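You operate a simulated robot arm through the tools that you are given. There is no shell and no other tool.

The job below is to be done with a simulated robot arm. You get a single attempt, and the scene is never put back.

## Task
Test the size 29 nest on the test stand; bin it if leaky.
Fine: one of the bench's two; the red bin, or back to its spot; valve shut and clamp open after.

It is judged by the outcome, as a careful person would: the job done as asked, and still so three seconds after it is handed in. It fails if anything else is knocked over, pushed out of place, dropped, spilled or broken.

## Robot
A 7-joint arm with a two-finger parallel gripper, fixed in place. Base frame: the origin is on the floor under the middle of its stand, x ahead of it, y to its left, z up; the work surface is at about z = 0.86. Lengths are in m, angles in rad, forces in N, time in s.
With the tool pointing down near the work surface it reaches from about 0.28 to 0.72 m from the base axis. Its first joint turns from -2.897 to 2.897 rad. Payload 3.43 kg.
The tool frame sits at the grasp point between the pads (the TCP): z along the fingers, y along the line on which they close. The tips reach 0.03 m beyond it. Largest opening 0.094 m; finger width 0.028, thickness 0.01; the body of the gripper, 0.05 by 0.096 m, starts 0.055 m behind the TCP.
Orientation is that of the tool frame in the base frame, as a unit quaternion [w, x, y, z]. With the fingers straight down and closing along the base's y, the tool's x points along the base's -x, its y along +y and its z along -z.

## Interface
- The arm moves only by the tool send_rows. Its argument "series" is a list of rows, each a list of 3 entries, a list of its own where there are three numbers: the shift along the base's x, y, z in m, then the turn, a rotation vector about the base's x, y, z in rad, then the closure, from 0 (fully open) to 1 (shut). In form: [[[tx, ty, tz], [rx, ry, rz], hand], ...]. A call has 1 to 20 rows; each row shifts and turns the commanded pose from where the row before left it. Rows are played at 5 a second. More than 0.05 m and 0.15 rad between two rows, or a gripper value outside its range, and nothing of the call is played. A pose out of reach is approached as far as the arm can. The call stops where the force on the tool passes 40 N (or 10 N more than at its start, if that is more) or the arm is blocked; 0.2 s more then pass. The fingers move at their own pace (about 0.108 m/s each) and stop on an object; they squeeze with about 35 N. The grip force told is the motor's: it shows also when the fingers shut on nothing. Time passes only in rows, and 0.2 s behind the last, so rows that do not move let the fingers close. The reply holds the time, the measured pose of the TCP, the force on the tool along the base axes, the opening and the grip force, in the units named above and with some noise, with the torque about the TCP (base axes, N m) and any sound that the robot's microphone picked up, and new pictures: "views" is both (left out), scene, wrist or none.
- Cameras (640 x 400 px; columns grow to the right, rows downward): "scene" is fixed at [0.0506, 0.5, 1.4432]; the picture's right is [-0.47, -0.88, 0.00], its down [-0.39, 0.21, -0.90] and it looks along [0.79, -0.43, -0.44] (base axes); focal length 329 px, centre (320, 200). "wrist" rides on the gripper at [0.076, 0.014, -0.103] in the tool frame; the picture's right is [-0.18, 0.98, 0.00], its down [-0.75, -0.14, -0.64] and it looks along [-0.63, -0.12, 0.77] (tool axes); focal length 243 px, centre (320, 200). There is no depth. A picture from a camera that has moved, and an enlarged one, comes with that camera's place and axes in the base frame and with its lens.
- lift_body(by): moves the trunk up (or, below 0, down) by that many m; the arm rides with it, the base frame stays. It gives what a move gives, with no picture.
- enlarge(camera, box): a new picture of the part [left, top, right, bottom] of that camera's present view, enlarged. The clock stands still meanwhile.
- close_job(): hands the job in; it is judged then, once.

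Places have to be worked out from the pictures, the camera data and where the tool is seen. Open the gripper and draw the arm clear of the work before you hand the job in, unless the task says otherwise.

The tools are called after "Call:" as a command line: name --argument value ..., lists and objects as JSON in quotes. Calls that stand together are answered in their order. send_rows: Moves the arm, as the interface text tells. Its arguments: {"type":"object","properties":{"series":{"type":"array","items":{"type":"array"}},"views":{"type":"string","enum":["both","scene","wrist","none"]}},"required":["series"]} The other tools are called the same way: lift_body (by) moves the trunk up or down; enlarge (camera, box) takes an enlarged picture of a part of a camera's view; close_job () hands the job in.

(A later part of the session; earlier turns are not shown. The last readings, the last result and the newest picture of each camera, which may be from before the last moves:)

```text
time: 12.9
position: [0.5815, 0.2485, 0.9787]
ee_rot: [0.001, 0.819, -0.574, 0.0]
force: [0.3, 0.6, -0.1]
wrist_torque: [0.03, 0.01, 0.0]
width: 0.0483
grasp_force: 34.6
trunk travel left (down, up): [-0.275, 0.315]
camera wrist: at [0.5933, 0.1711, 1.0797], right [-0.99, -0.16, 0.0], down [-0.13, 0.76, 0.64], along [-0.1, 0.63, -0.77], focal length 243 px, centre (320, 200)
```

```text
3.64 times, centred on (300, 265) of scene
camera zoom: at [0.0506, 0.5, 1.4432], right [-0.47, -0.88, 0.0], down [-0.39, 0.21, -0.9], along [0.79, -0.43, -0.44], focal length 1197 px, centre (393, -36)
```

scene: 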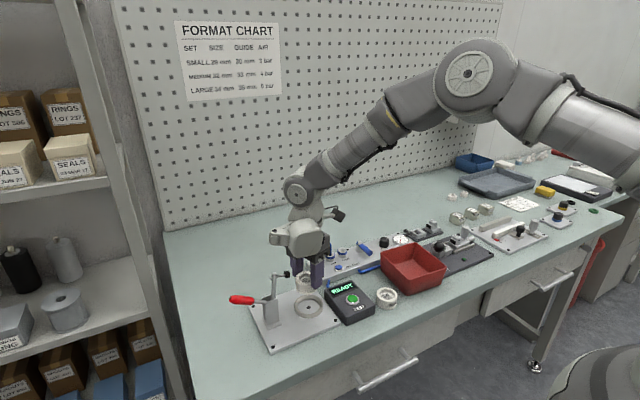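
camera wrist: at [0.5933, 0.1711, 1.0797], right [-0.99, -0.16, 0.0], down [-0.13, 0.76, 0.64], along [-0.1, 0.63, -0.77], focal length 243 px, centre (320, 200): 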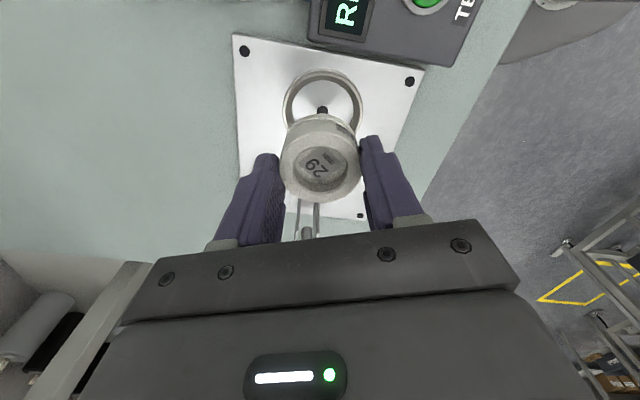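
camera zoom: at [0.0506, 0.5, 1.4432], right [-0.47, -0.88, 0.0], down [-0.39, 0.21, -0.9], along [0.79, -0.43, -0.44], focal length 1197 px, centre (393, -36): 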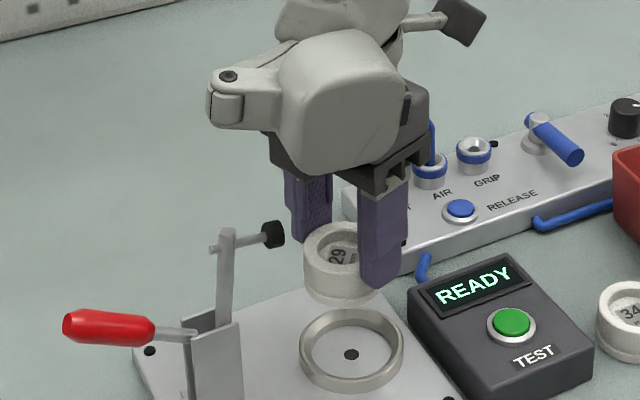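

The plunger met the dark gripper body, which sticks out further on the side away from the wrist camera. The clamp sprang back to its open position and the nest is still held. The camera side of the body is thinner, so I'll rise and swing the tool around by -163°, which puts that thin side toward the clamp with the camera box off to one side.

Call:
send_rows --series '[[[0, 0, 0.02], [0, 0, -0.14], 1.0], [[0, 0, 0.01], [0, 0, -0.15], 1.0], [[0, 0, 0], [0, 0, -0.15], 1.0], [[0, 0, 0], [0, 0, -0.15], 1.0], [[0, 0, 0], [0, 0, -0.15], 1.0], [[0, 0, 0], [0, 0, -0.15], 1.0], [[0, 0, 0], [0, 0, -0.15], 1.0], [[0, 0, 0], [0, 0, -0.15], 1.0], [[0, 0, 0], [0, 0, -0.15], 1.0], [[0, 0, 0], [0, 0, -0.15], 1.0], [[0, 0, 0], [0, 0, -0.15], 1.0], [[0, 0, 0], [0, 0, -0.15], 1.0], [[0, 0, 0], [0, 0, -0.15], 1.0], [[0, 0, 0], [0, 0, -0.15], 1.0], [[0, 0, 0], [0, 0, -0.15], 1.0], [[0, 0, 0], [0, 0, -0.15], 1.0], [[0, 0, 0], [0, 0, -0.15], 1.0], [[0, 0, 0], [0, 0, -0.15], 1.0], [[0, 0, 0], [0, 0, -0.15], 1.0], [[0, 0, 0], [0, 0, 0], 1.0]]'

Call:
enlarge --camera "scene" --box '[225, 190, 375, 320]'

Call:
enlarge --camera "wrist" --box '[240, 80, 400, 200]'

```text
time: 17.1
position: [0.5823, 0.2465, 1.0074]
ee_rot: [-0.002, 0.444, 0.896, -0.001]
force: [0.5, -0.5, -1.0]
wrist_torque: [0.04, 0.02, -0.02]
width: 0.0478
grasp_force: 34.9
trunk travel left (down, up): [-0.275, 0.315]
camera wrist: at [0.547, 0.3163, 1.1089], right [0.89, 0.45, 0.0], down [0.35, -0.69, 0.64], along [0.28, -0.57, -0.77], focal length 243 px, centre (320, 200)
```

scene: 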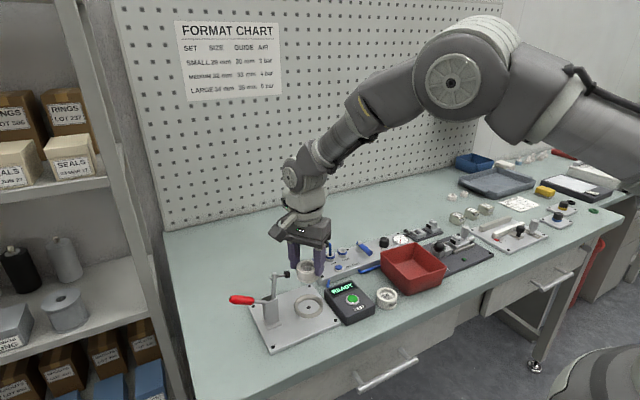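
wrist: 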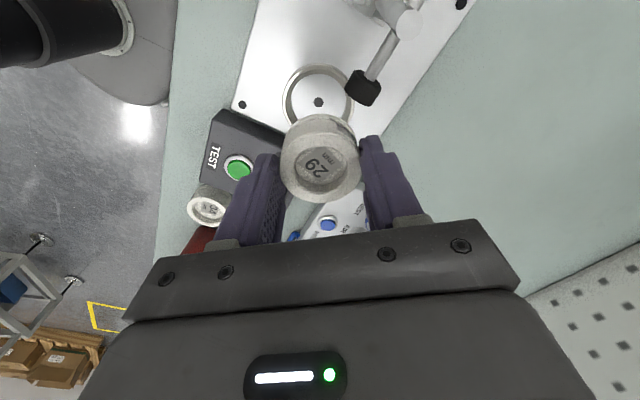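

```text
3.08 times, centred on (300, 255) of scene
camera zoom: at [0.0506, 0.5, 1.4432], right [-0.47, -0.88, 0.0], down [-0.39, 0.21, -0.9], along [0.79, -0.43, -0.44], focal length 1013 px, centre (382, 31)
```

zoom: 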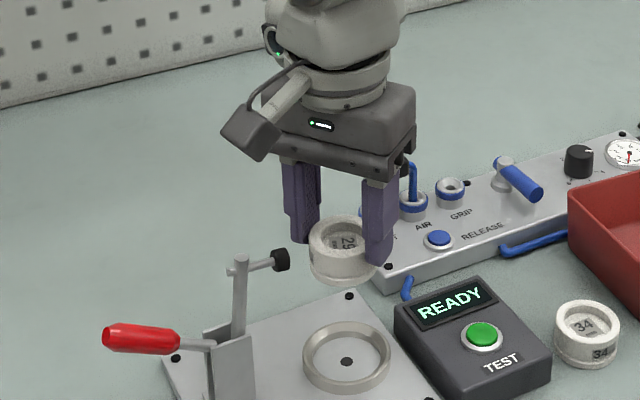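

```text
3.33 times, centred on (320, 140) of wrist
camera zoom: at [0.547, 0.3163, 1.1089], right [0.89, 0.45, 0.0], down [0.35, -0.69, 0.64], along [0.28, -0.57, -0.77], focal length 809 px, centre (320, 400)
```

zoom: 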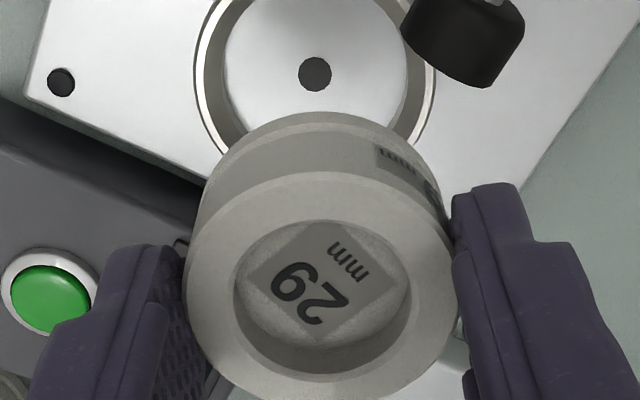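

Yaw is now as planned. From this view the ring's hole is about 1 mm from the TCP, and the held nest needs to shift about (-0.8, -2.7) mm to be centred. I'll do that and lower to z about 0.955, still above the clamp level.

Call:
send_rows --series '[[[-0.0008, -0.0027, -0.01], [0, 0, 0], 1.0], [[0, 0, -0.015], [0, 0, 0], 1.0], [[0, 0, -0.015], [0, 0, 0], 1.0], [[0, 0, -0.01], [0, 0, 0], 1.0], [[0, 0, 0], [0, 0, 0], 1.0]]'

Call:
enlarge --camera "scene" --box '[245, 230, 345, 305]'

Call:
enlarge --camera "wrist" --box '[240, 80, 400, 200]'

```text
time: 18.3
position: [0.5807, 0.2431, 0.9577]
ee_rot: [-0.001, 0.444, 0.896, -0.001]
force: [0.7, -0.4, -0.8]
wrist_torque: [-0.03, 0.0, -0.04]
width: 0.048
grasp_force: 34.6
trunk travel left (down, up): [-0.275, 0.315]
camera wrist: at [0.5459, 0.3138, 1.0592], right [0.89, 0.45, 0.0], down [0.35, -0.69, 0.64], along [0.28, -0.57, -0.77], focal length 243 px, centre (320, 200)
```

scene: 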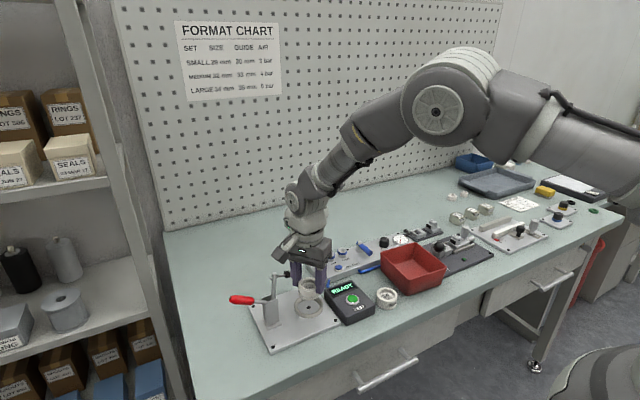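
wrist: 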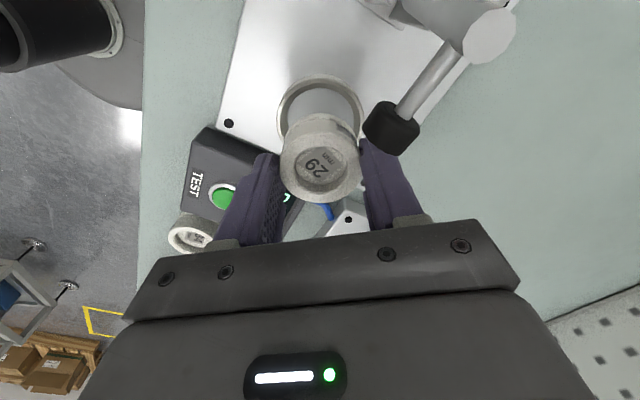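

```text
5.33 times, centred on (295, 268) of scene
camera zoom: at [0.0506, 0.5, 1.4432], right [-0.47, -0.88, 0.0], down [-0.39, 0.21, -0.9], along [0.79, -0.43, -0.44], focal length 1755 px, centre (453, -160)
```

zoom: 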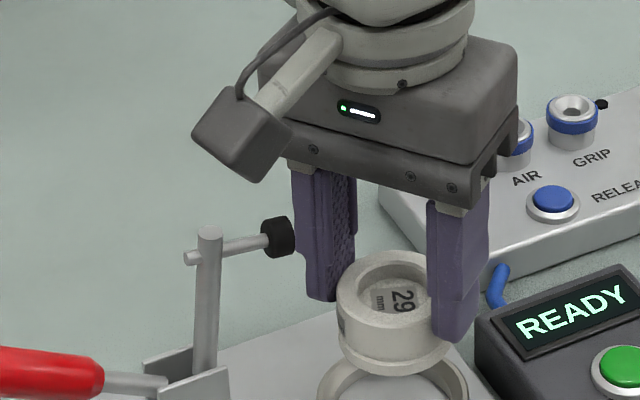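

```text
3.33 times, centred on (320, 140) of wrist
camera zoom: at [0.5459, 0.3138, 1.0592], right [0.89, 0.45, 0.0], down [0.35, -0.69, 0.64], along [0.28, -0.57, -0.77], focal length 809 px, centre (320, 400)
```

zoom: 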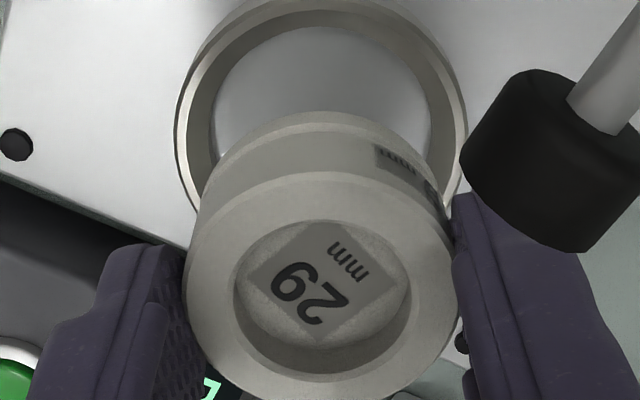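

Everything is centred within 1–2 mm, with the camera box and body clear of the clamp. I'll lower to just above the expected seating height (about 0.913), in small final steps.

Call:
send_rows --series '[[[0, 0, -0.012], [0, 0, 0], 1.0], [[0, 0, -0.012], [0, 0, 0], 1.0], [[0, 0, -0.008], [0, 0, 0], 1.0], [[0, 0, -0.004], [0, 0, 0], 1.0], [[0, 0, 0], [0, 0, 0], 1.0]]'

Call:
enlarge --camera "scene" --box '[245, 230, 345, 305]'

Call:
enlarge --camera "wrist" --box '[240, 80, 400, 200]'

```text
time: 19.5
position: [0.5796, 0.2451, 0.9227]
ee_rot: [-0.002, 0.444, 0.896, -0.001]
force: [-1.8, 6.2, 11.6]
wrist_torque: [-0.01, -0.06, 0.05]
width: 0.0483
grasp_force: 35.3
trunk travel left (down, up): [-0.275, 0.315]
camera wrist: at [0.5448, 0.3148, 1.0243], right [0.89, 0.45, 0.0], down [0.35, -0.69, 0.64], along [0.29, -0.57, -0.77], focal length 243 px, centre (320, 200)
```

scene: 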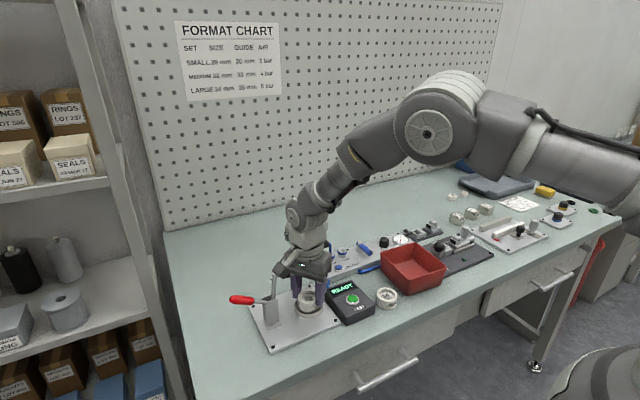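
wrist: 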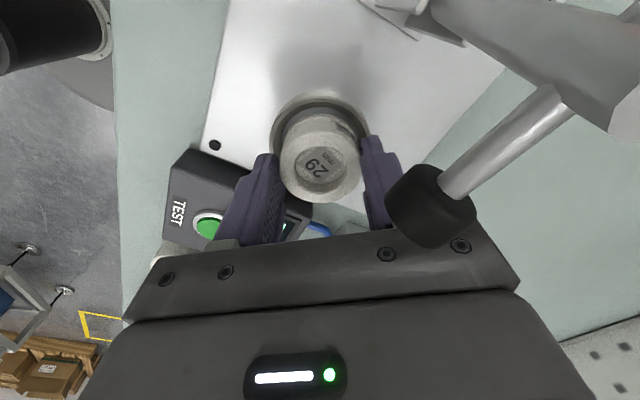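

```text
5.33 times, centred on (295, 268) of scene
camera zoom: at [0.0506, 0.5, 1.4432], right [-0.47, -0.88, 0.0], down [-0.39, 0.21, -0.9], along [0.79, -0.43, -0.44], focal length 1755 px, centre (453, -160)
```

zoom: 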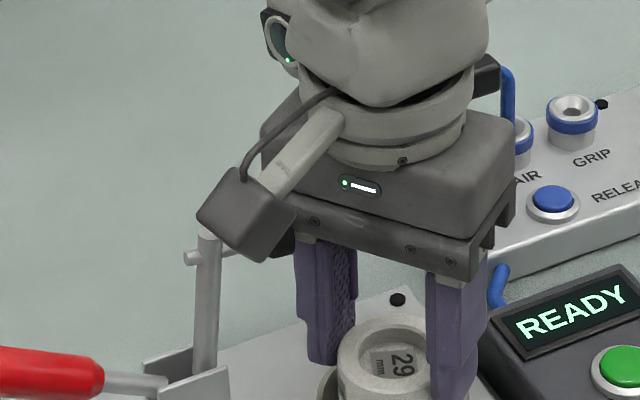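

```text
3.33 times, centred on (320, 140) of wrist
camera zoom: at [0.5448, 0.3148, 1.0243], right [0.89, 0.45, 0.0], down [0.35, -0.69, 0.64], along [0.29, -0.57, -0.77], focal length 809 px, centre (320, 400)
```

zoom: 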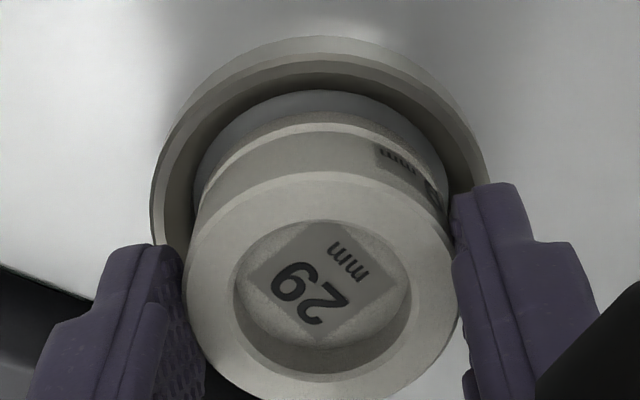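

Contact at 11.6 N up and 6 N toward +y: the nest is touching the ring's taper on its -y side, so it needs about 2.5 mm more +y. First I'll check the plunger-to-body gap in the wrist view.

Call:
enlarge --camera "wrist" --box '[350, 130, 510, 260]'

Call:
enlarge --camera "scene" --box '[270, 250, 330, 295]'

```text
3.08 times, centred on (430, 195) of wrist
camera zoom: at [0.5448, 0.3148, 1.0243], right [0.89, 0.45, 0.0], down [0.35, -0.69, 0.64], along [0.29, -0.57, -0.77], focal length 746 px, centre (-18, 215)
```

zoom: 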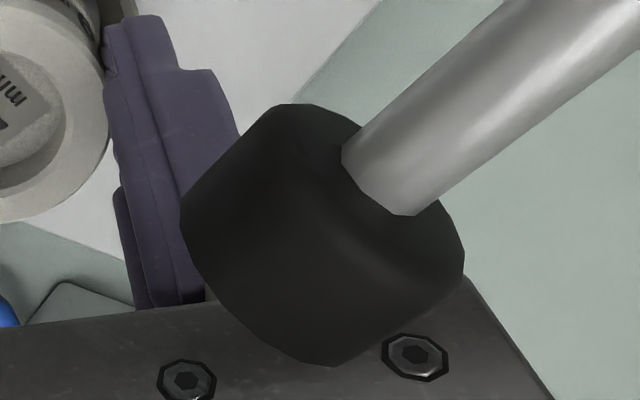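

```text
8.89 times, centred on (300, 272) of scene
camera zoom: at [0.0506, 0.5, 1.4432], right [-0.47, -0.88, 0.0], down [-0.39, 0.21, -0.9], along [0.79, -0.43, -0.44], focal length 2925 px, centre (498, -444)
```

zoom: 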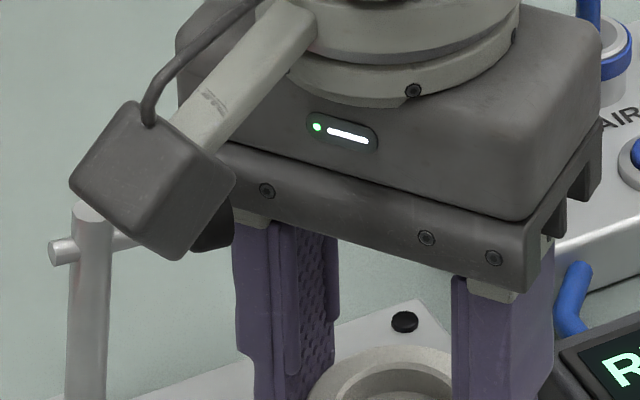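

The plunger tip is about 9 mm clear of the body and the camera box is clear of the arm. I'll back up 5 mm, shift (-1, +2.6) mm and lower again gently.

Call:
send_rows --series '[[[0, 0, 0.005], [0, 0, 0], 1.0], [[-0.001, 0.0026, 0], [0, 0, 0], 1.0], [[0, 0, -0.005], [0, 0, 0], 1.0], [[0, 0, -0.003], [0, 0, 0], 1.0], [[0, 0, 0], [0, 0, 0], 1.0]]'

Call:
enlarge --camera "wrist" --box '[240, 80, 400, 200]'

```text
time: 20.7
position: [0.5799, 0.2469, 0.9181]
ee_rot: [-0.003, 0.443, 0.896, -0.001]
force: [-0.7, 0.5, 0.1]
wrist_torque: [0.0, -0.02, 0.03]
width: 0.048
grasp_force: 34.8
trunk travel left (down, up): [-0.275, 0.315]
camera wrist: at [0.5454, 0.3161, 1.0201], right [0.89, 0.45, 0.0], down [0.35, -0.68, 0.64], along [0.28, -0.57, -0.77], focal length 243 px, centre (320, 200)
```

scene: 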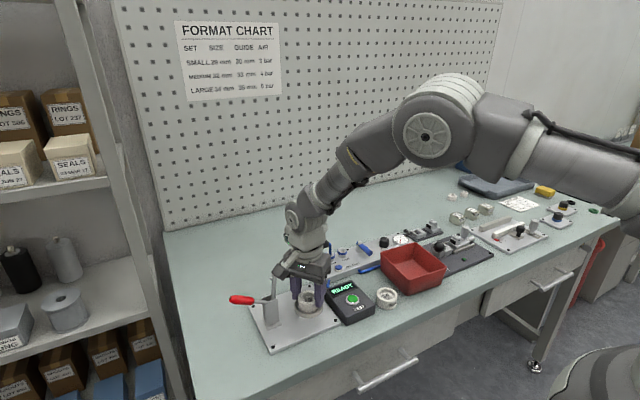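
wrist: 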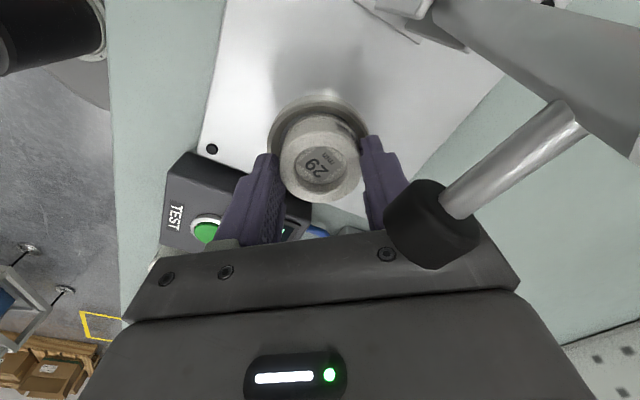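

```text
3.33 times, centred on (320, 140) of wrist
camera zoom: at [0.5454, 0.3161, 1.0201], right [0.89, 0.45, 0.0], down [0.35, -0.68, 0.64], along [0.28, -0.57, -0.77], focal length 809 px, centre (320, 400)
```

zoom: 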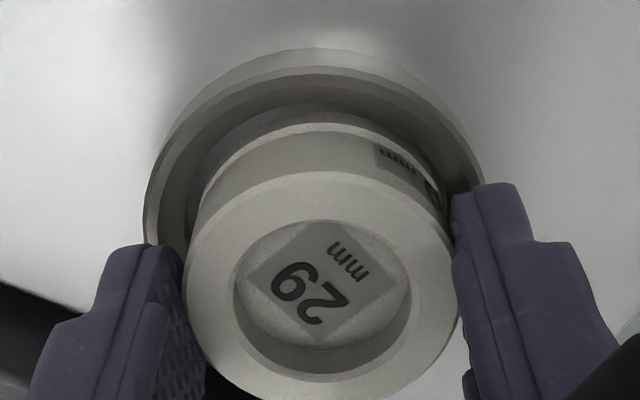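

No contact force now at z about 0.918. I'll continue down in 2 mm steps until the nest touches the plate.

Call:
send_rows --series '[[[0, 0, -0.002], [0, 0, 0], 1.0], [[0, 0, -0.002], [0, 0, 0], 1.0], [[0, 0, 0], [0, 0, 0], 1.0]]' --views "none"

```text
time: 21.5
position: [0.5807, 0.2453, 0.9151]
ee_rot: [-0.001, 0.444, 0.896, 0.0]
force: [-0.4, 0.2, 10.4]
wrist_torque: [-0.01, -0.1, 0.0]
width: 0.0482
grasp_force: 34.4
trunk travel left (down, up): [-0.275, 0.315]
```

A clean vertical contact of 10 N means the nest is seated. I'll relieve the preload slightly and open the fingers a little.

Call:
send_rows --series '[[[0, 0, 0.0007], [0, 0, 0], 1.0], [[0, 0, 0], [0, 0, 0], 0.45], [[0, 0, 0], [0, 0, 0], 0.38], [[0, 0, 0], [0, 0, 0], 0.34], [[0, 0, 0], [0, 0, 0], 0.34]]'

Call:
enlarge --camera "wrist" --box '[240, 80, 400, 200]'

```text
time: 22.7
position: [0.5801, 0.247, 0.9152]
ee_rot: [-0.002, 0.444, 0.896, -0.001]
force: [0.5, -1.1, -0.6]
wrist_torque: [0.0, 0.0, 0.01]
width: 0.0619
grasp_force: 0.1
trunk travel left (down, up): [-0.275, 0.315]
camera wrist: at [0.545, 0.3161, 1.0169], right [0.89, 0.45, 0.0], down [0.35, -0.68, 0.64], along [0.28, -0.57, -0.77], focal length 243 px, centre (320, 200)
```

scene: 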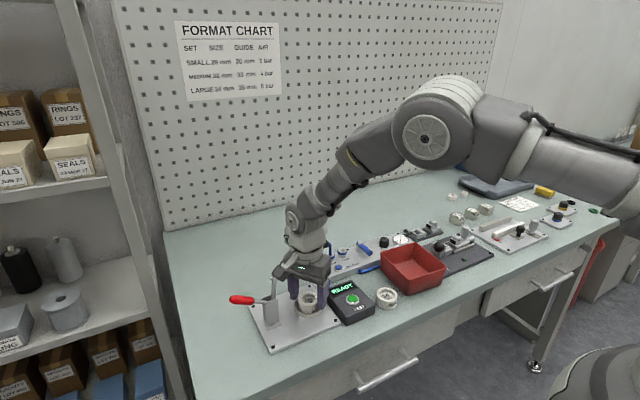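
wrist: 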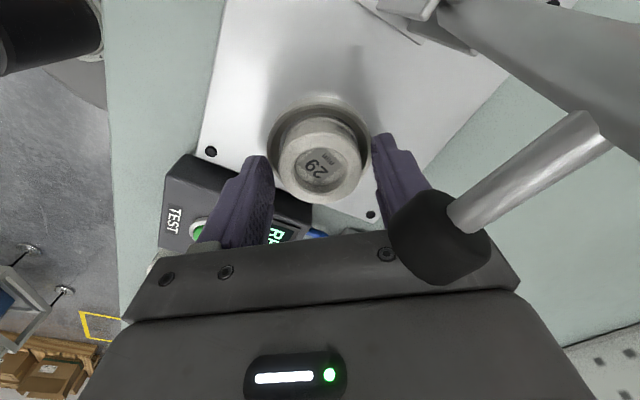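

```text
3.33 times, centred on (320, 140) of wrist
camera zoom: at [0.545, 0.3161, 1.0169], right [0.89, 0.45, 0.0], down [0.35, -0.68, 0.64], along [0.28, -0.57, -0.77], focal length 809 px, centre (320, 400)
```

zoom: 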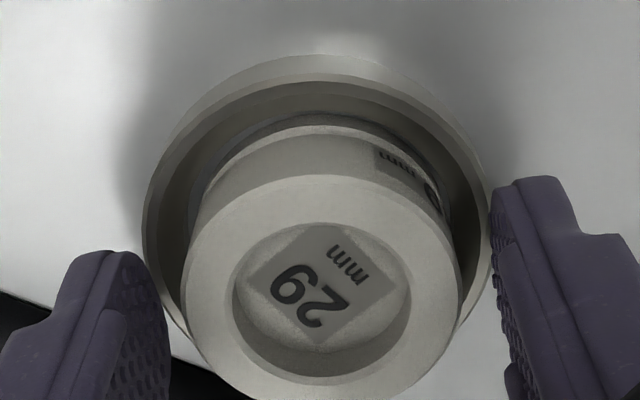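

The nest sits centred in the ring and the fingers are free. I'll go straight up, then rotate +143° so the fingers close along x, while moving toward the clamp handle.

Call:
send_rows --series '[[[0, 0, 0.02], [0, 0, 0], 0.34], [[0, 0, 0.05], [0, 0, 0], 0.34], [[0, 0, 0.05], [0, 0, 0], 0.34], [[0, 0.004, 0.01], [0, 0, 0.147], 0.3], [[0, 0.004, 0.01], [0, 0, 0.147], 0.3], [[0, 0.006, 0.003], [0, 0, 0.147], 0.3], [[0, 0.006, 0.003], [0, 0, 0.147], 0.3], [[0, 0.006, 0.003], [0, 0, 0.147], 0.3], [[0, 0.006, 0.003], [0, 0, 0.147], 0.3], [[0, 0.006, 0.003], [0, 0, 0.147], 0.3], [[0, 0.006, 0.003], [0, 0, 0.147], 0.3], [[0, 0.006, 0.003], [0, 0, 0.147], 0.3], [[0, 0.006, 0.003], [0, 0, 0.147], 0.3], [[0, 0.006, 0.003], [0, 0, 0.147], 0.3], [[0, 0.006, 0.003], [0, 0, 0.147], 0.3], [[0, 0.006, 0.003], [0, 0, 0.147], 0.3], [[0, 0.006, 0.003], [0, 0, 0.147], 0.3], [[0, 0.006, 0.003], [0, 0, 0.147], 0.3], [[0, 0.006, 0.003], [0, 0, 0.147], 0.3], [[0, 0.006, 0.003], [0, 0, 0.144], 0.3]]'

Call:
enlarge --camera "wrist" --box '[200, 60, 440, 220]'

Call:
enlarge --camera "scene" --box '[210, 220, 360, 350]'

```text
time: 26.9
position: [0.5799, 0.3432, 1.1003]
ee_rot: [-0.002, 0.709, -0.705, 0.003]
force: [-0.1, -0.4, -0.7]
wrist_torque: [-0.02, 0.02, -0.02]
width: 0.0656
grasp_force: 0.0
trunk travel left (down, up): [-0.275, 0.315]
camera wrist: at [0.5654, 0.2686, 1.2014], right [-0.98, 0.18, 0.0], down [0.13, 0.76, 0.64], along [0.12, 0.63, -0.77], focal length 243 px, centre (320, 200)
```

scene: 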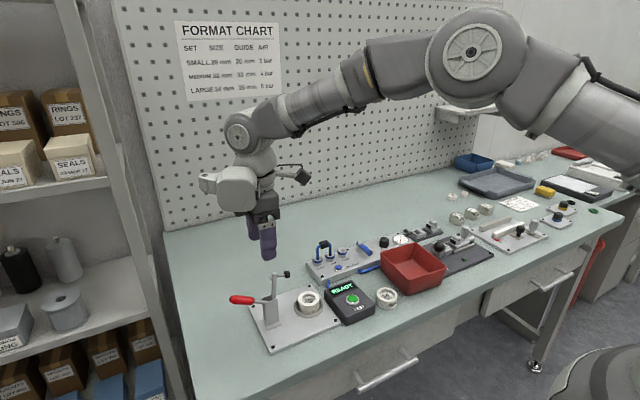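
wrist: 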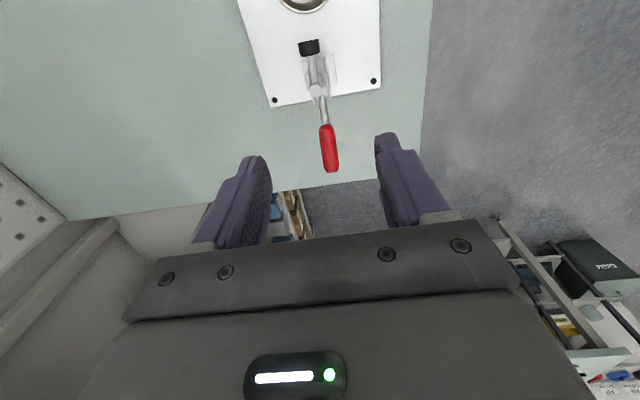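

```text
2.50 times, centred on (320, 140) of wrist
camera zoom: at [0.5654, 0.2686, 1.2014], right [-0.98, 0.18, 0.0], down [0.13, 0.76, 0.64], along [0.12, 0.63, -0.77], focal length 606 px, centre (320, 350)
```

zoom: 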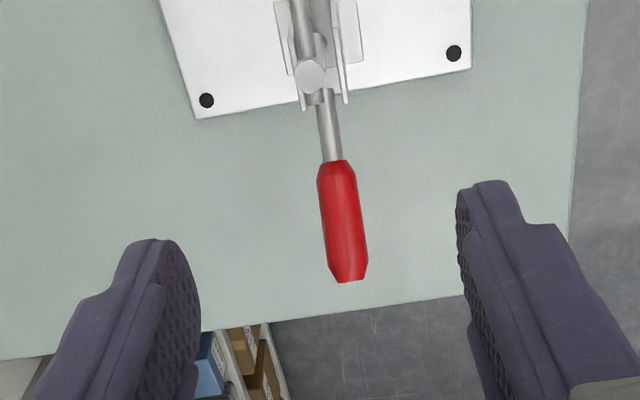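

```text
3.08 times, centred on (285, 285) of scene
camera zoom: at [0.0506, 0.5, 1.4432], right [-0.47, -0.88, 0.0], down [-0.39, 0.21, -0.9], along [0.79, -0.43, -0.44], focal length 1013 px, centre (428, -62)
```

zoom: 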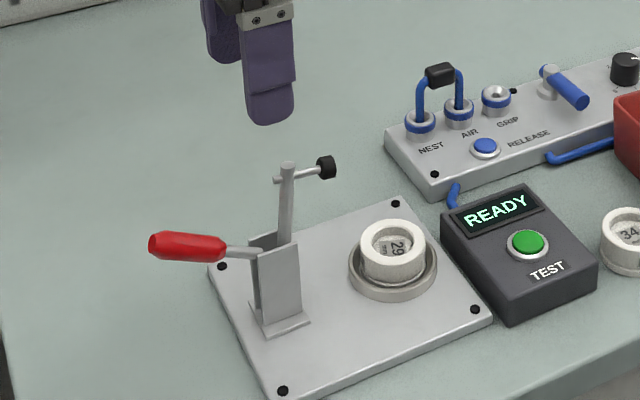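

The nest looks well seated. The handle centre triangulates to (0.579, 0.3955, 0.962), axis tilted about 23° up. I'll move over it and descend to straddle it.

Call:
send_rows --series '[[[-0.001, 0.025, -0.02], [0, 0, 0], 0.3], [[0, 0.0265, -0.03], [0, 0, 0], 0.3], [[0, 0, -0.03], [0, 0, 0], 0.3], [[0, 0, -0.03], [0, 0, 0], 0.3], [[0, 0, 0], [0, 0, 0], 0.3]]'

Call:
enlarge --camera "wrist" --box '[200, 60, 440, 220]'

Call:
enlarge --camera "scene" --box '[210, 220, 360, 350]'

```text
time: 28.1
position: [0.5786, 0.3962, 0.9901]
ee_rot: [-0.001, 0.708, -0.706, 0.001]
force: [0.3, -0.5, 0.3]
wrist_torque: [0.03, -0.01, 0.04]
width: 0.0656
grasp_force: 0.1
trunk travel left (down, up): [-0.275, 0.315]
camera wrist: at [0.5637, 0.3195, 1.0915], right [-0.98, 0.18, 0.0], down [0.14, 0.76, 0.64], along [0.12, 0.63, -0.77], focal length 243 px, centre (320, 200)
```

scene: 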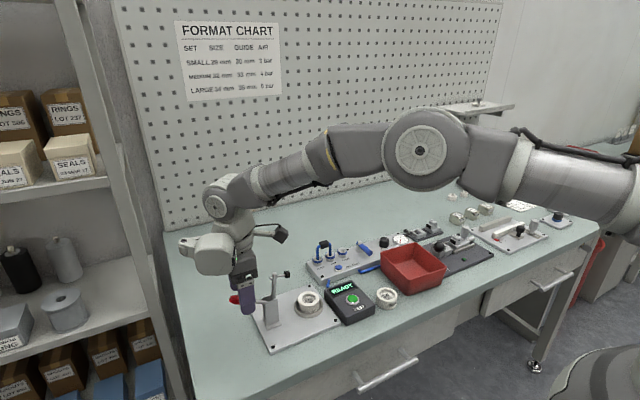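
wrist: 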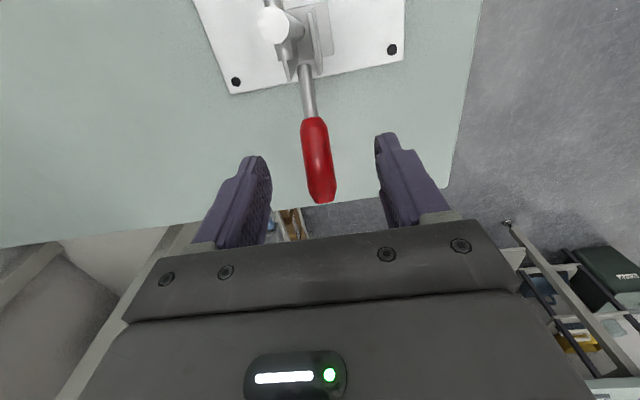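

```text
2.50 times, centred on (320, 140) of wrist
camera zoom: at [0.5637, 0.3195, 1.0915], right [-0.98, 0.18, 0.0], down [0.14, 0.76, 0.64], along [0.12, 0.63, -0.77], focal length 606 px, centre (320, 350)
```

zoom: 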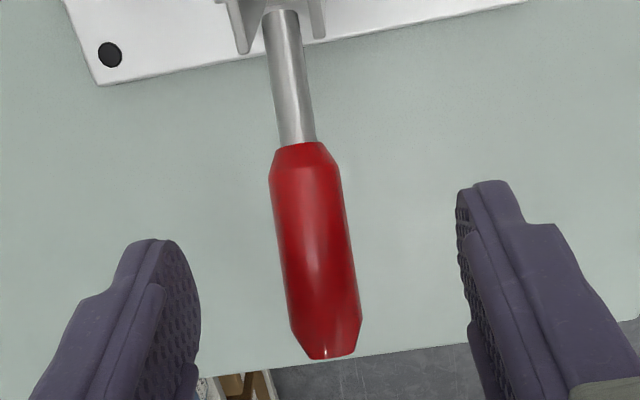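

```text
3.08 times, centred on (285, 285) of scene
camera zoom: at [0.0506, 0.5, 1.4432], right [-0.47, -0.88, 0.0], down [-0.39, 0.21, -0.9], along [0.79, -0.43, -0.44], focal length 1013 px, centre (428, -62)
```

zoom: 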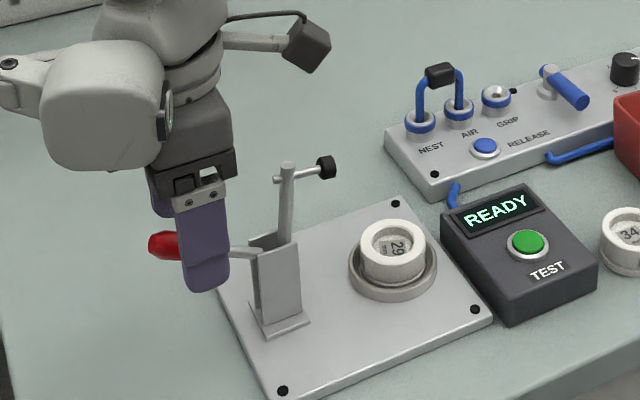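

Alignment is within about 1 mm. I'll descend 28 mm to the handle and close on it.

Call:
send_rows --series '[[[0.001, 0, -0.014], [0, 0, 0], 0.3], [[0, 0, -0.014], [0, 0, 0], 0.3], [[0, 0, 0], [0, 0, 0], 0.6], [[0, 0, 0], [0, 0, 0], 0.75], [[0, 0, 0], [0, 0, 0], 1.0], [[0, 0, 0], [0, 0, 0], 1.0]]'

Call:
enlarge --camera "scene" --box '[210, 220, 360, 350]'

```text
time: 29.5
position: [0.5793, 0.3953, 0.9616]
ee_rot: [-0.001, 0.708, -0.706, 0.001]
force: [2.6, 0.7, -0.1]
wrist_torque: [-0.02, 0.01, 0.01]
width: 0.022
grasp_force: 45.0
trunk travel left (down, up): [-0.275, 0.315]
camera wrist: at [0.5652, 0.3197, 1.0637], right [-0.98, 0.18, 0.0], down [0.14, 0.76, 0.64], along [0.12, 0.63, -0.77], focal length 243 px, centre (320, 200)
```

scene: 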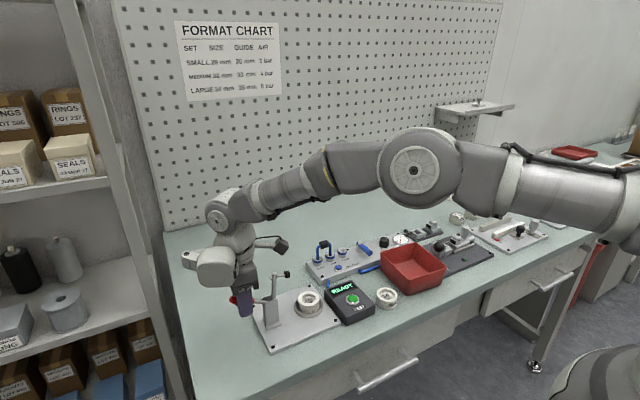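
wrist: 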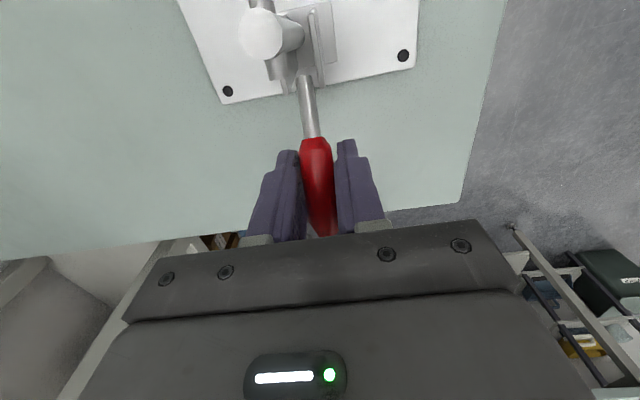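

```text
3.08 times, centred on (285, 285) of scene
camera zoom: at [0.0506, 0.5, 1.4432], right [-0.47, -0.88, 0.0], down [-0.39, 0.21, -0.9], along [0.79, -0.43, -0.44], focal length 1013 px, centre (428, -62)
```

zoom: 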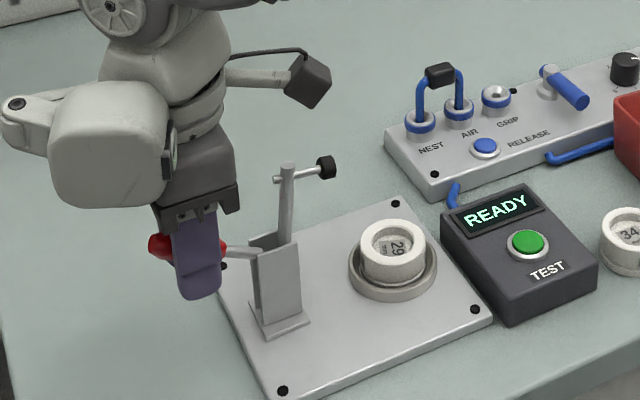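

The handle is gripped at 22 mm width. I'll start swinging it up along an arc about the pivot, estimated at y 0.323, z 0.92, and check the forces after about 20°.

Call:
send_rows --series '[[[0, -0.004, 0.006], [0, 0, 0], 1.0], [[0, -0.0043, 0.0059], [0, 0, 0], 1.0], [[0, -0.005, 0.0053], [0, 0, 0], 1.0], [[0, -0.0053, 0.005], [0, 0, 0], 1.0], [[0, 0, 0], [0, 0, 0], 1.0]]'

Call:
enlarge --camera "scene" --box '[210, 220, 360, 350]'

```text
time: 30.7
position: [0.5801, 0.378, 0.9846]
ee_rot: [0.0, 0.709, -0.705, 0.002]
force: [-2.6, 3.2, -4.1]
wrist_torque: [0.2, 0.08, 0.04]
width: 0.0172
grasp_force: 44.7
trunk travel left (down, up): [-0.275, 0.315]
camera wrist: at [0.5651, 0.302, 1.0863], right [-0.98, 0.18, 0.0], down [0.14, 0.76, 0.64], along [0.12, 0.63, -0.77], focal length 243 px, centre (320, 200)
```

scene: 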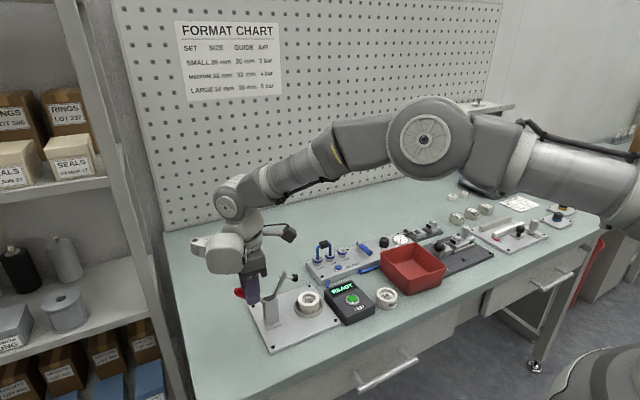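
wrist: 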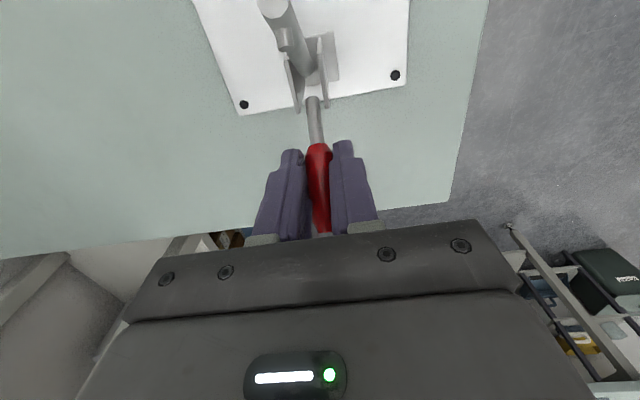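

```text
3.08 times, centred on (285, 285) of scene
camera zoom: at [0.0506, 0.5, 1.4432], right [-0.47, -0.88, 0.0], down [-0.39, 0.21, -0.9], along [0.79, -0.43, -0.44], focal length 1013 px, centre (428, -62)
```

zoom: 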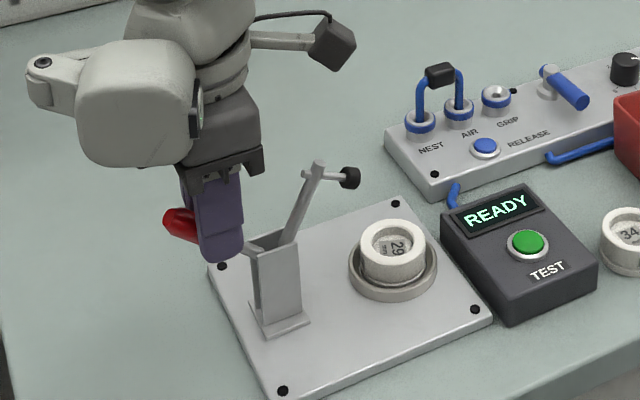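

The clamp arm is turning with the handle and forces are only a few newtons. I'll continue the arc another 25°.

Call:
send_rows --series '[[[0, -0.0058, 0.0045], [0, 0, 0], 1.0], [[0, -0.0062, 0.0039], [0, 0, 0], 1.0], [[0, -0.0065, 0.0034], [0, 0, 0], 1.0], [[0, -0.0068, 0.0028], [0, 0, 0], 1.0], [[0, -0.007, 0.0022], [0, 0, 0], 1.0], [[0, 0, 0], [0, 0, 0], 1.0]]'

Call:
enlarge --camera "scene" --box '[210, 220, 360, 350]'

```text
time: 32.1
position: [0.5806, 0.3448, 1.0004]
ee_rot: [0.0, 0.708, -0.706, 0.002]
force: [-0.1, 0.0, 0.0]
wrist_torque: [-0.03, 0.0, -0.01]
width: 0.0
grasp_force: 32.8
trunk travel left (down, up): [-0.275, 0.315]
camera wrist: at [0.5651, 0.2695, 1.1027], right [-0.98, 0.18, 0.0], down [0.14, 0.76, 0.64], along [0.12, 0.63, -0.77], focal length 243 px, centre (320, 200)
```

scene: 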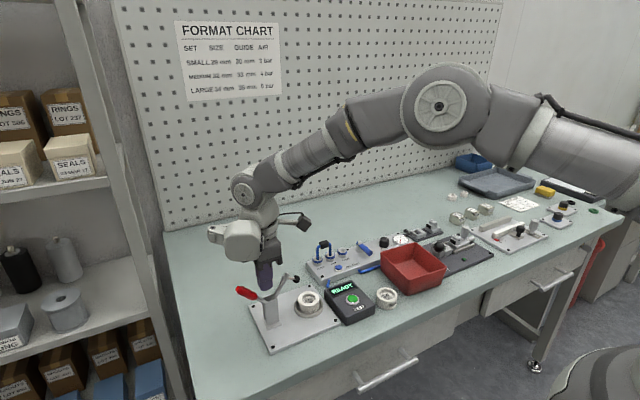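
wrist: 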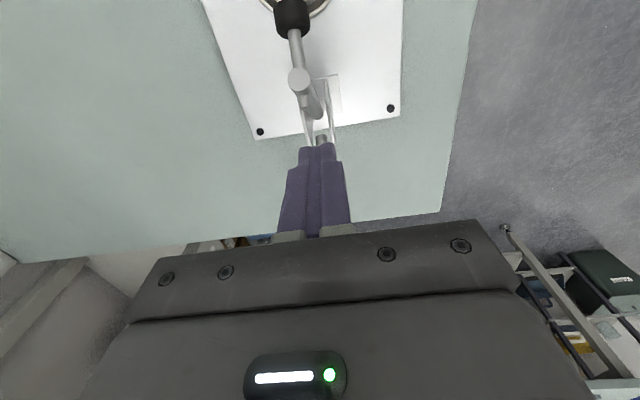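

```text
3.08 times, centred on (285, 285) of scene
camera zoom: at [0.0506, 0.5, 1.4432], right [-0.47, -0.88, 0.0], down [-0.39, 0.21, -0.9], along [0.79, -0.43, -0.44], focal length 1013 px, centre (428, -62)
```

zoom: 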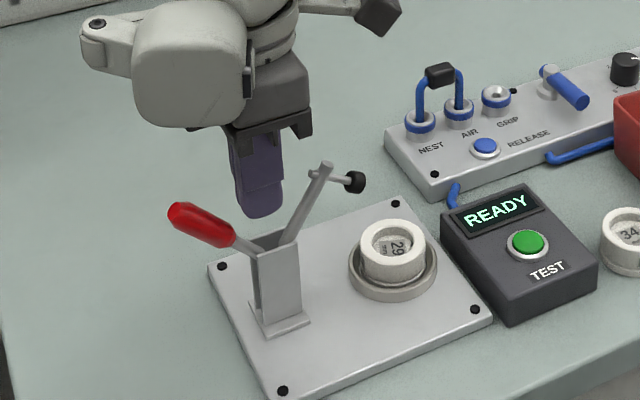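

The pads slipped off the handle; it stayed at about 50° with the arm partly down, and nothing else was disturbed. My closed fingertips now sit in the V between arm and handle, so I'll push the arm gently from behind (-y, slightly down) to bring the handle near vertical.

Call:
send_rows --series '[[[0, -0.006, 0], [0, 0, 0], 1.0], [[0, -0.006, -0.002], [0, 0, 0], 1.0], [[0, -0.005, -0.002], [0, 0, 0], 1.0], [[0, -0.005, -0.003], [0, 0, 0], 1.0], [[0, 0, 0], [0, 0, 0], 1.0]]'

Call:
enlarge --camera "scene" --box '[225, 240, 345, 330]'

```text
time: 33.3
position: [0.5791, 0.3229, 0.994]
ee_rot: [-0.002, 0.708, -0.707, 0.001]
force: [-0.4, -0.4, -0.4]
wrist_torque: [0.01, 0.01, 0.04]
width: 0.0
grasp_force: 32.8
trunk travel left (down, up): [-0.275, 0.315]
camera wrist: at [0.5649, 0.2473, 1.0959], right [-0.98, 0.18, 0.0], down [0.14, 0.76, 0.64], along [0.12, 0.63, -0.77], focal length 243 px, centre (320, 200)
```

scene: 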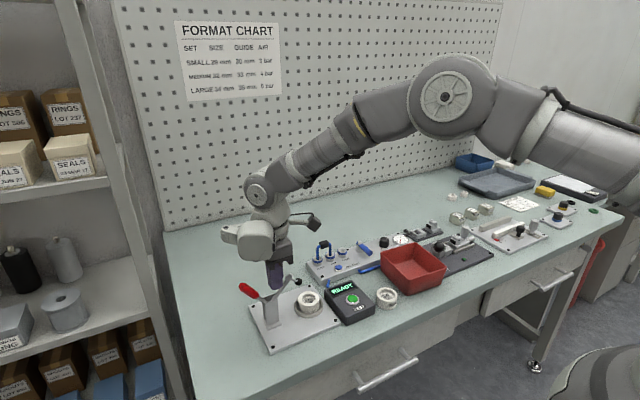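
wrist: 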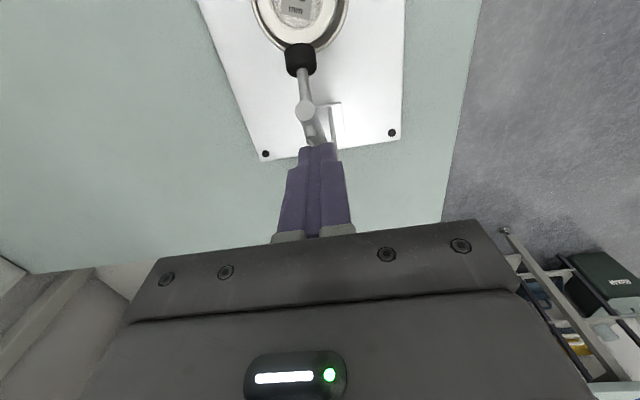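

```text
4.44 times, centred on (285, 285) of scene
camera zoom: at [0.0506, 0.5, 1.4432], right [-0.47, -0.88, 0.0], down [-0.39, 0.21, -0.9], along [0.79, -0.43, -0.44], focal length 1463 px, centre (476, -178)
```

zoom: 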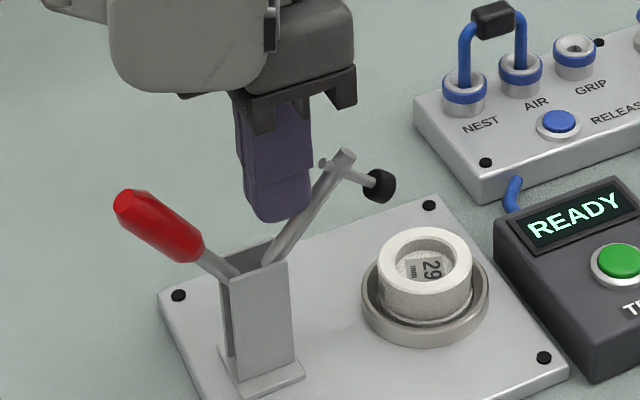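

The arm has moved further down while forces are near zero. I'll zoom in to measure the handle and arm angles more carefully before continuing.

Call:
enlarge --camera "scene" --box '[235, 260, 315, 320]'

Call:
enlarge --camera "wrist" --box '[220, 0, 400, 160]'

```text
6.67 times, centred on (275, 290) of scene
camera zoom: at [0.0506, 0.5, 1.4432], right [-0.47, -0.88, 0.0], down [-0.39, 0.21, -0.9], along [0.79, -0.43, -0.44], focal length 2194 px, centre (620, -400)
```

zoom: 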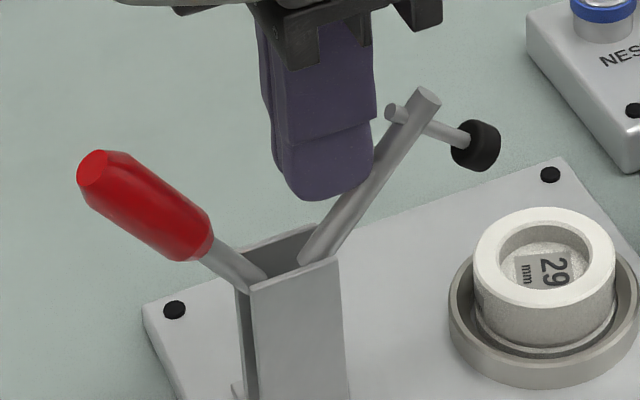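

```text
2.50 times, centred on (310, 80) of wrist
camera zoom: at [0.5649, 0.2473, 1.0959], right [-0.98, 0.18, 0.0], down [0.14, 0.76, 0.64], along [0.12, 0.63, -0.77], focal length 606 px, centre (345, 500)
```

zoom: 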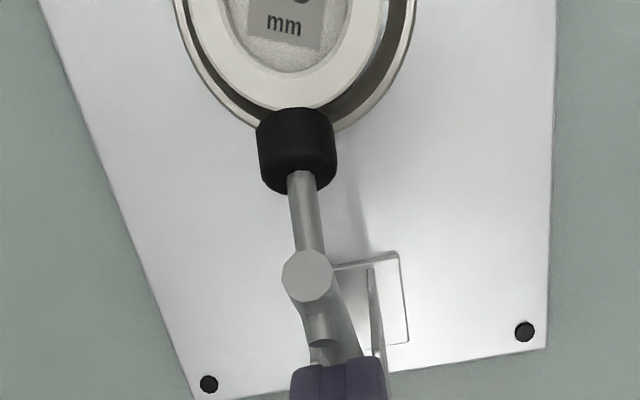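

The arm and handle are rigidly linked at a V of about 74°, with pivot near (y 0.337, z 0.923), and the handle is now at 54°. I'll push the arm a little further down, to about 60°, so the handle comes to about 75°.

Call:
send_rows --series '[[[0, -0.003, -0.004], [0, 0, 0], 1.0], [[0, -0.003, -0.004], [0, 0, 0], 1.0], [[0, -0.003, -0.004], [0, 0, 0], 1.0], [[0, 0, 0], [0, 0, 0], 1.0]]'

Call:
enlarge --camera "scene" --box '[235, 255, 325, 322]'

```text
time: 34.3
position: [0.5787, 0.315, 0.9816]
ee_rot: [0.0, 0.709, -0.705, 0.001]
force: [0.3, -0.7, 0.3]
wrist_torque: [0.01, 0.04, -0.01]
width: 0.0
grasp_force: 32.8
trunk travel left (down, up): [-0.275, 0.315]
camera wrist: at [0.565, 0.2381, 1.0838], right [-0.98, 0.18, 0.0], down [0.14, 0.76, 0.64], along [0.12, 0.63, -0.77], focal length 243 px, centre (320, 200)
```

scene: 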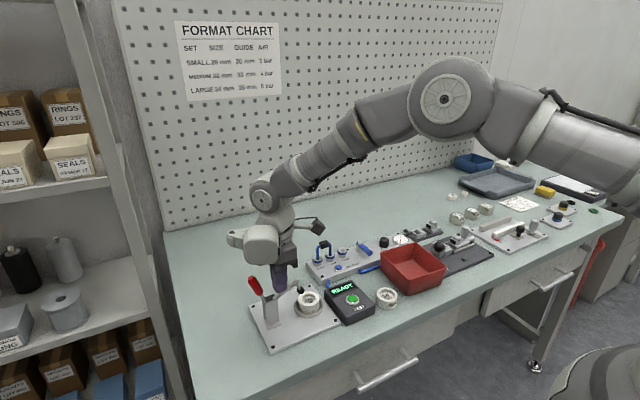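
wrist: 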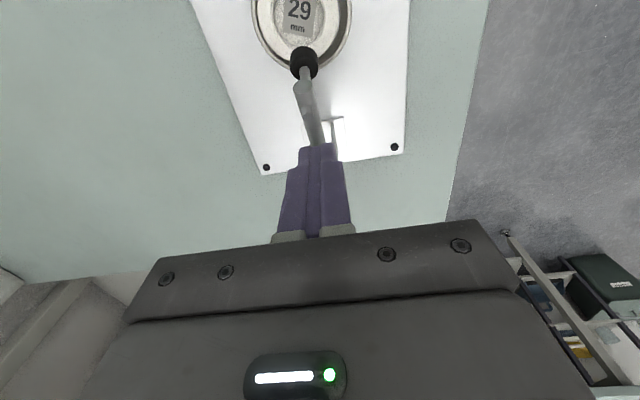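

```text
5.97 times, centred on (280, 288) of scene
camera zoom: at [0.0506, 0.5, 1.4432], right [-0.47, -0.88, 0.0], down [-0.39, 0.21, -0.9], along [0.79, -0.43, -0.44], focal length 1965 px, centre (559, -328)
```

zoom: 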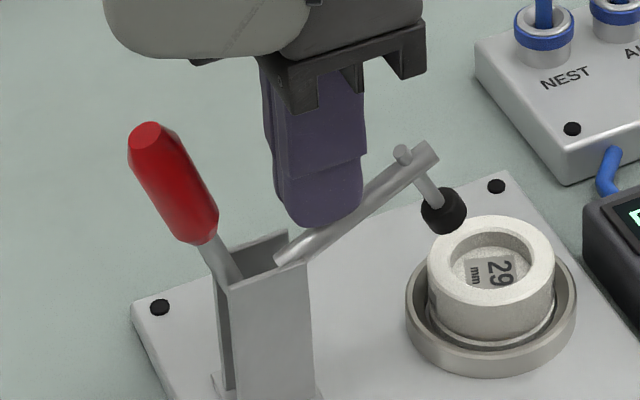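

Arm is at about 59° and the handle at about 70°, its end near (0.372, 1.012). I'll rise out of the V, go over to the +y side of the handle, and come down there to push it home.

Call:
send_rows --series '[[[0, 0.003, 0.03], [0, 0, 0], 1.0], [[0, 0, 0.04], [0, 0, 0], 1.0], [[0, 0, 0.03], [0, 0, 0], 1.0], [[0.001, 0.03, 0], [0, 0, 0], 1.0], [[0, 0.03, 0], [0, 0, 0], 1.0], [[0, 0.028, 0], [0, 0, 0], 1.0], [[0, 0, -0.03], [0, 0, 0], 1.0], [[0, 0, -0.03], [0, 0, 0], 1.0], [[0, 0, 0], [0, 0, 0], 1.0]]'

Call:
enlarge --camera "scene" --box '[225, 240, 325, 315]'

```text
time: 36.3
position: [0.5816, 0.4068, 1.021]
ee_rot: [-0.001, 0.708, -0.706, 0.002]
force: [0.2, -0.3, -0.2]
wrist_torque: [-0.01, -0.03, -0.02]
width: 0.0002
grasp_force: 33.2
trunk travel left (down, up): [-0.275, 0.315]
camera wrist: at [0.5664, 0.33, 1.123], right [-0.98, 0.18, 0.0], down [0.14, 0.76, 0.64], along [0.12, 0.63, -0.77], focal length 243 px, centre (320, 200)
```

scene: 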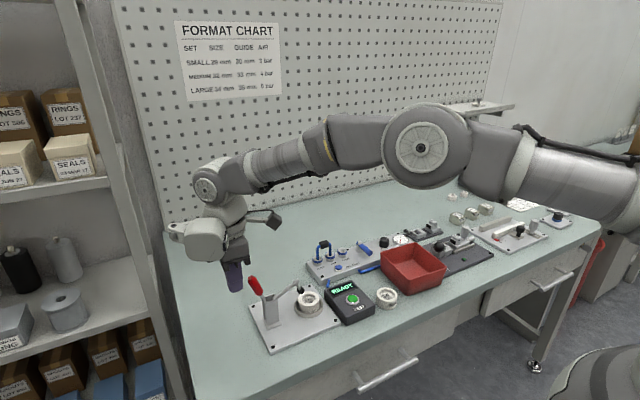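
wrist: 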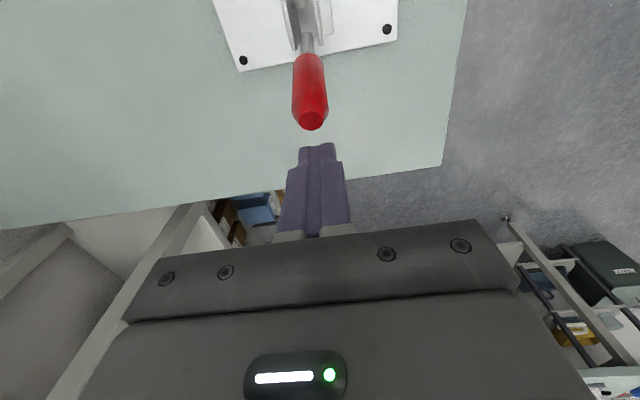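

```text
5.33 times, centred on (275, 278) of scene
camera zoom: at [0.0506, 0.5, 1.4432], right [-0.47, -0.88, 0.0], down [-0.39, 0.21, -0.9], along [0.79, -0.43, -0.44], focal length 1755 px, centre (560, -213)
```

zoom: 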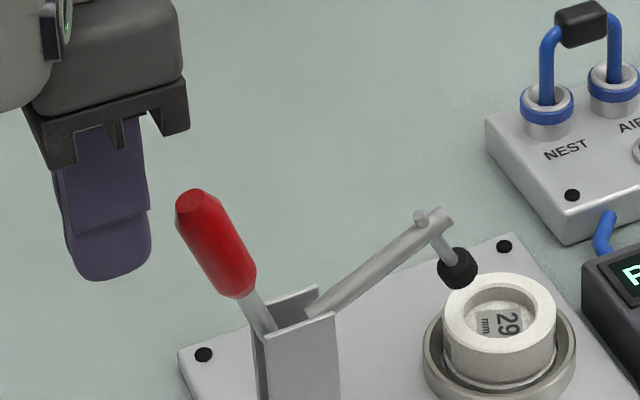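

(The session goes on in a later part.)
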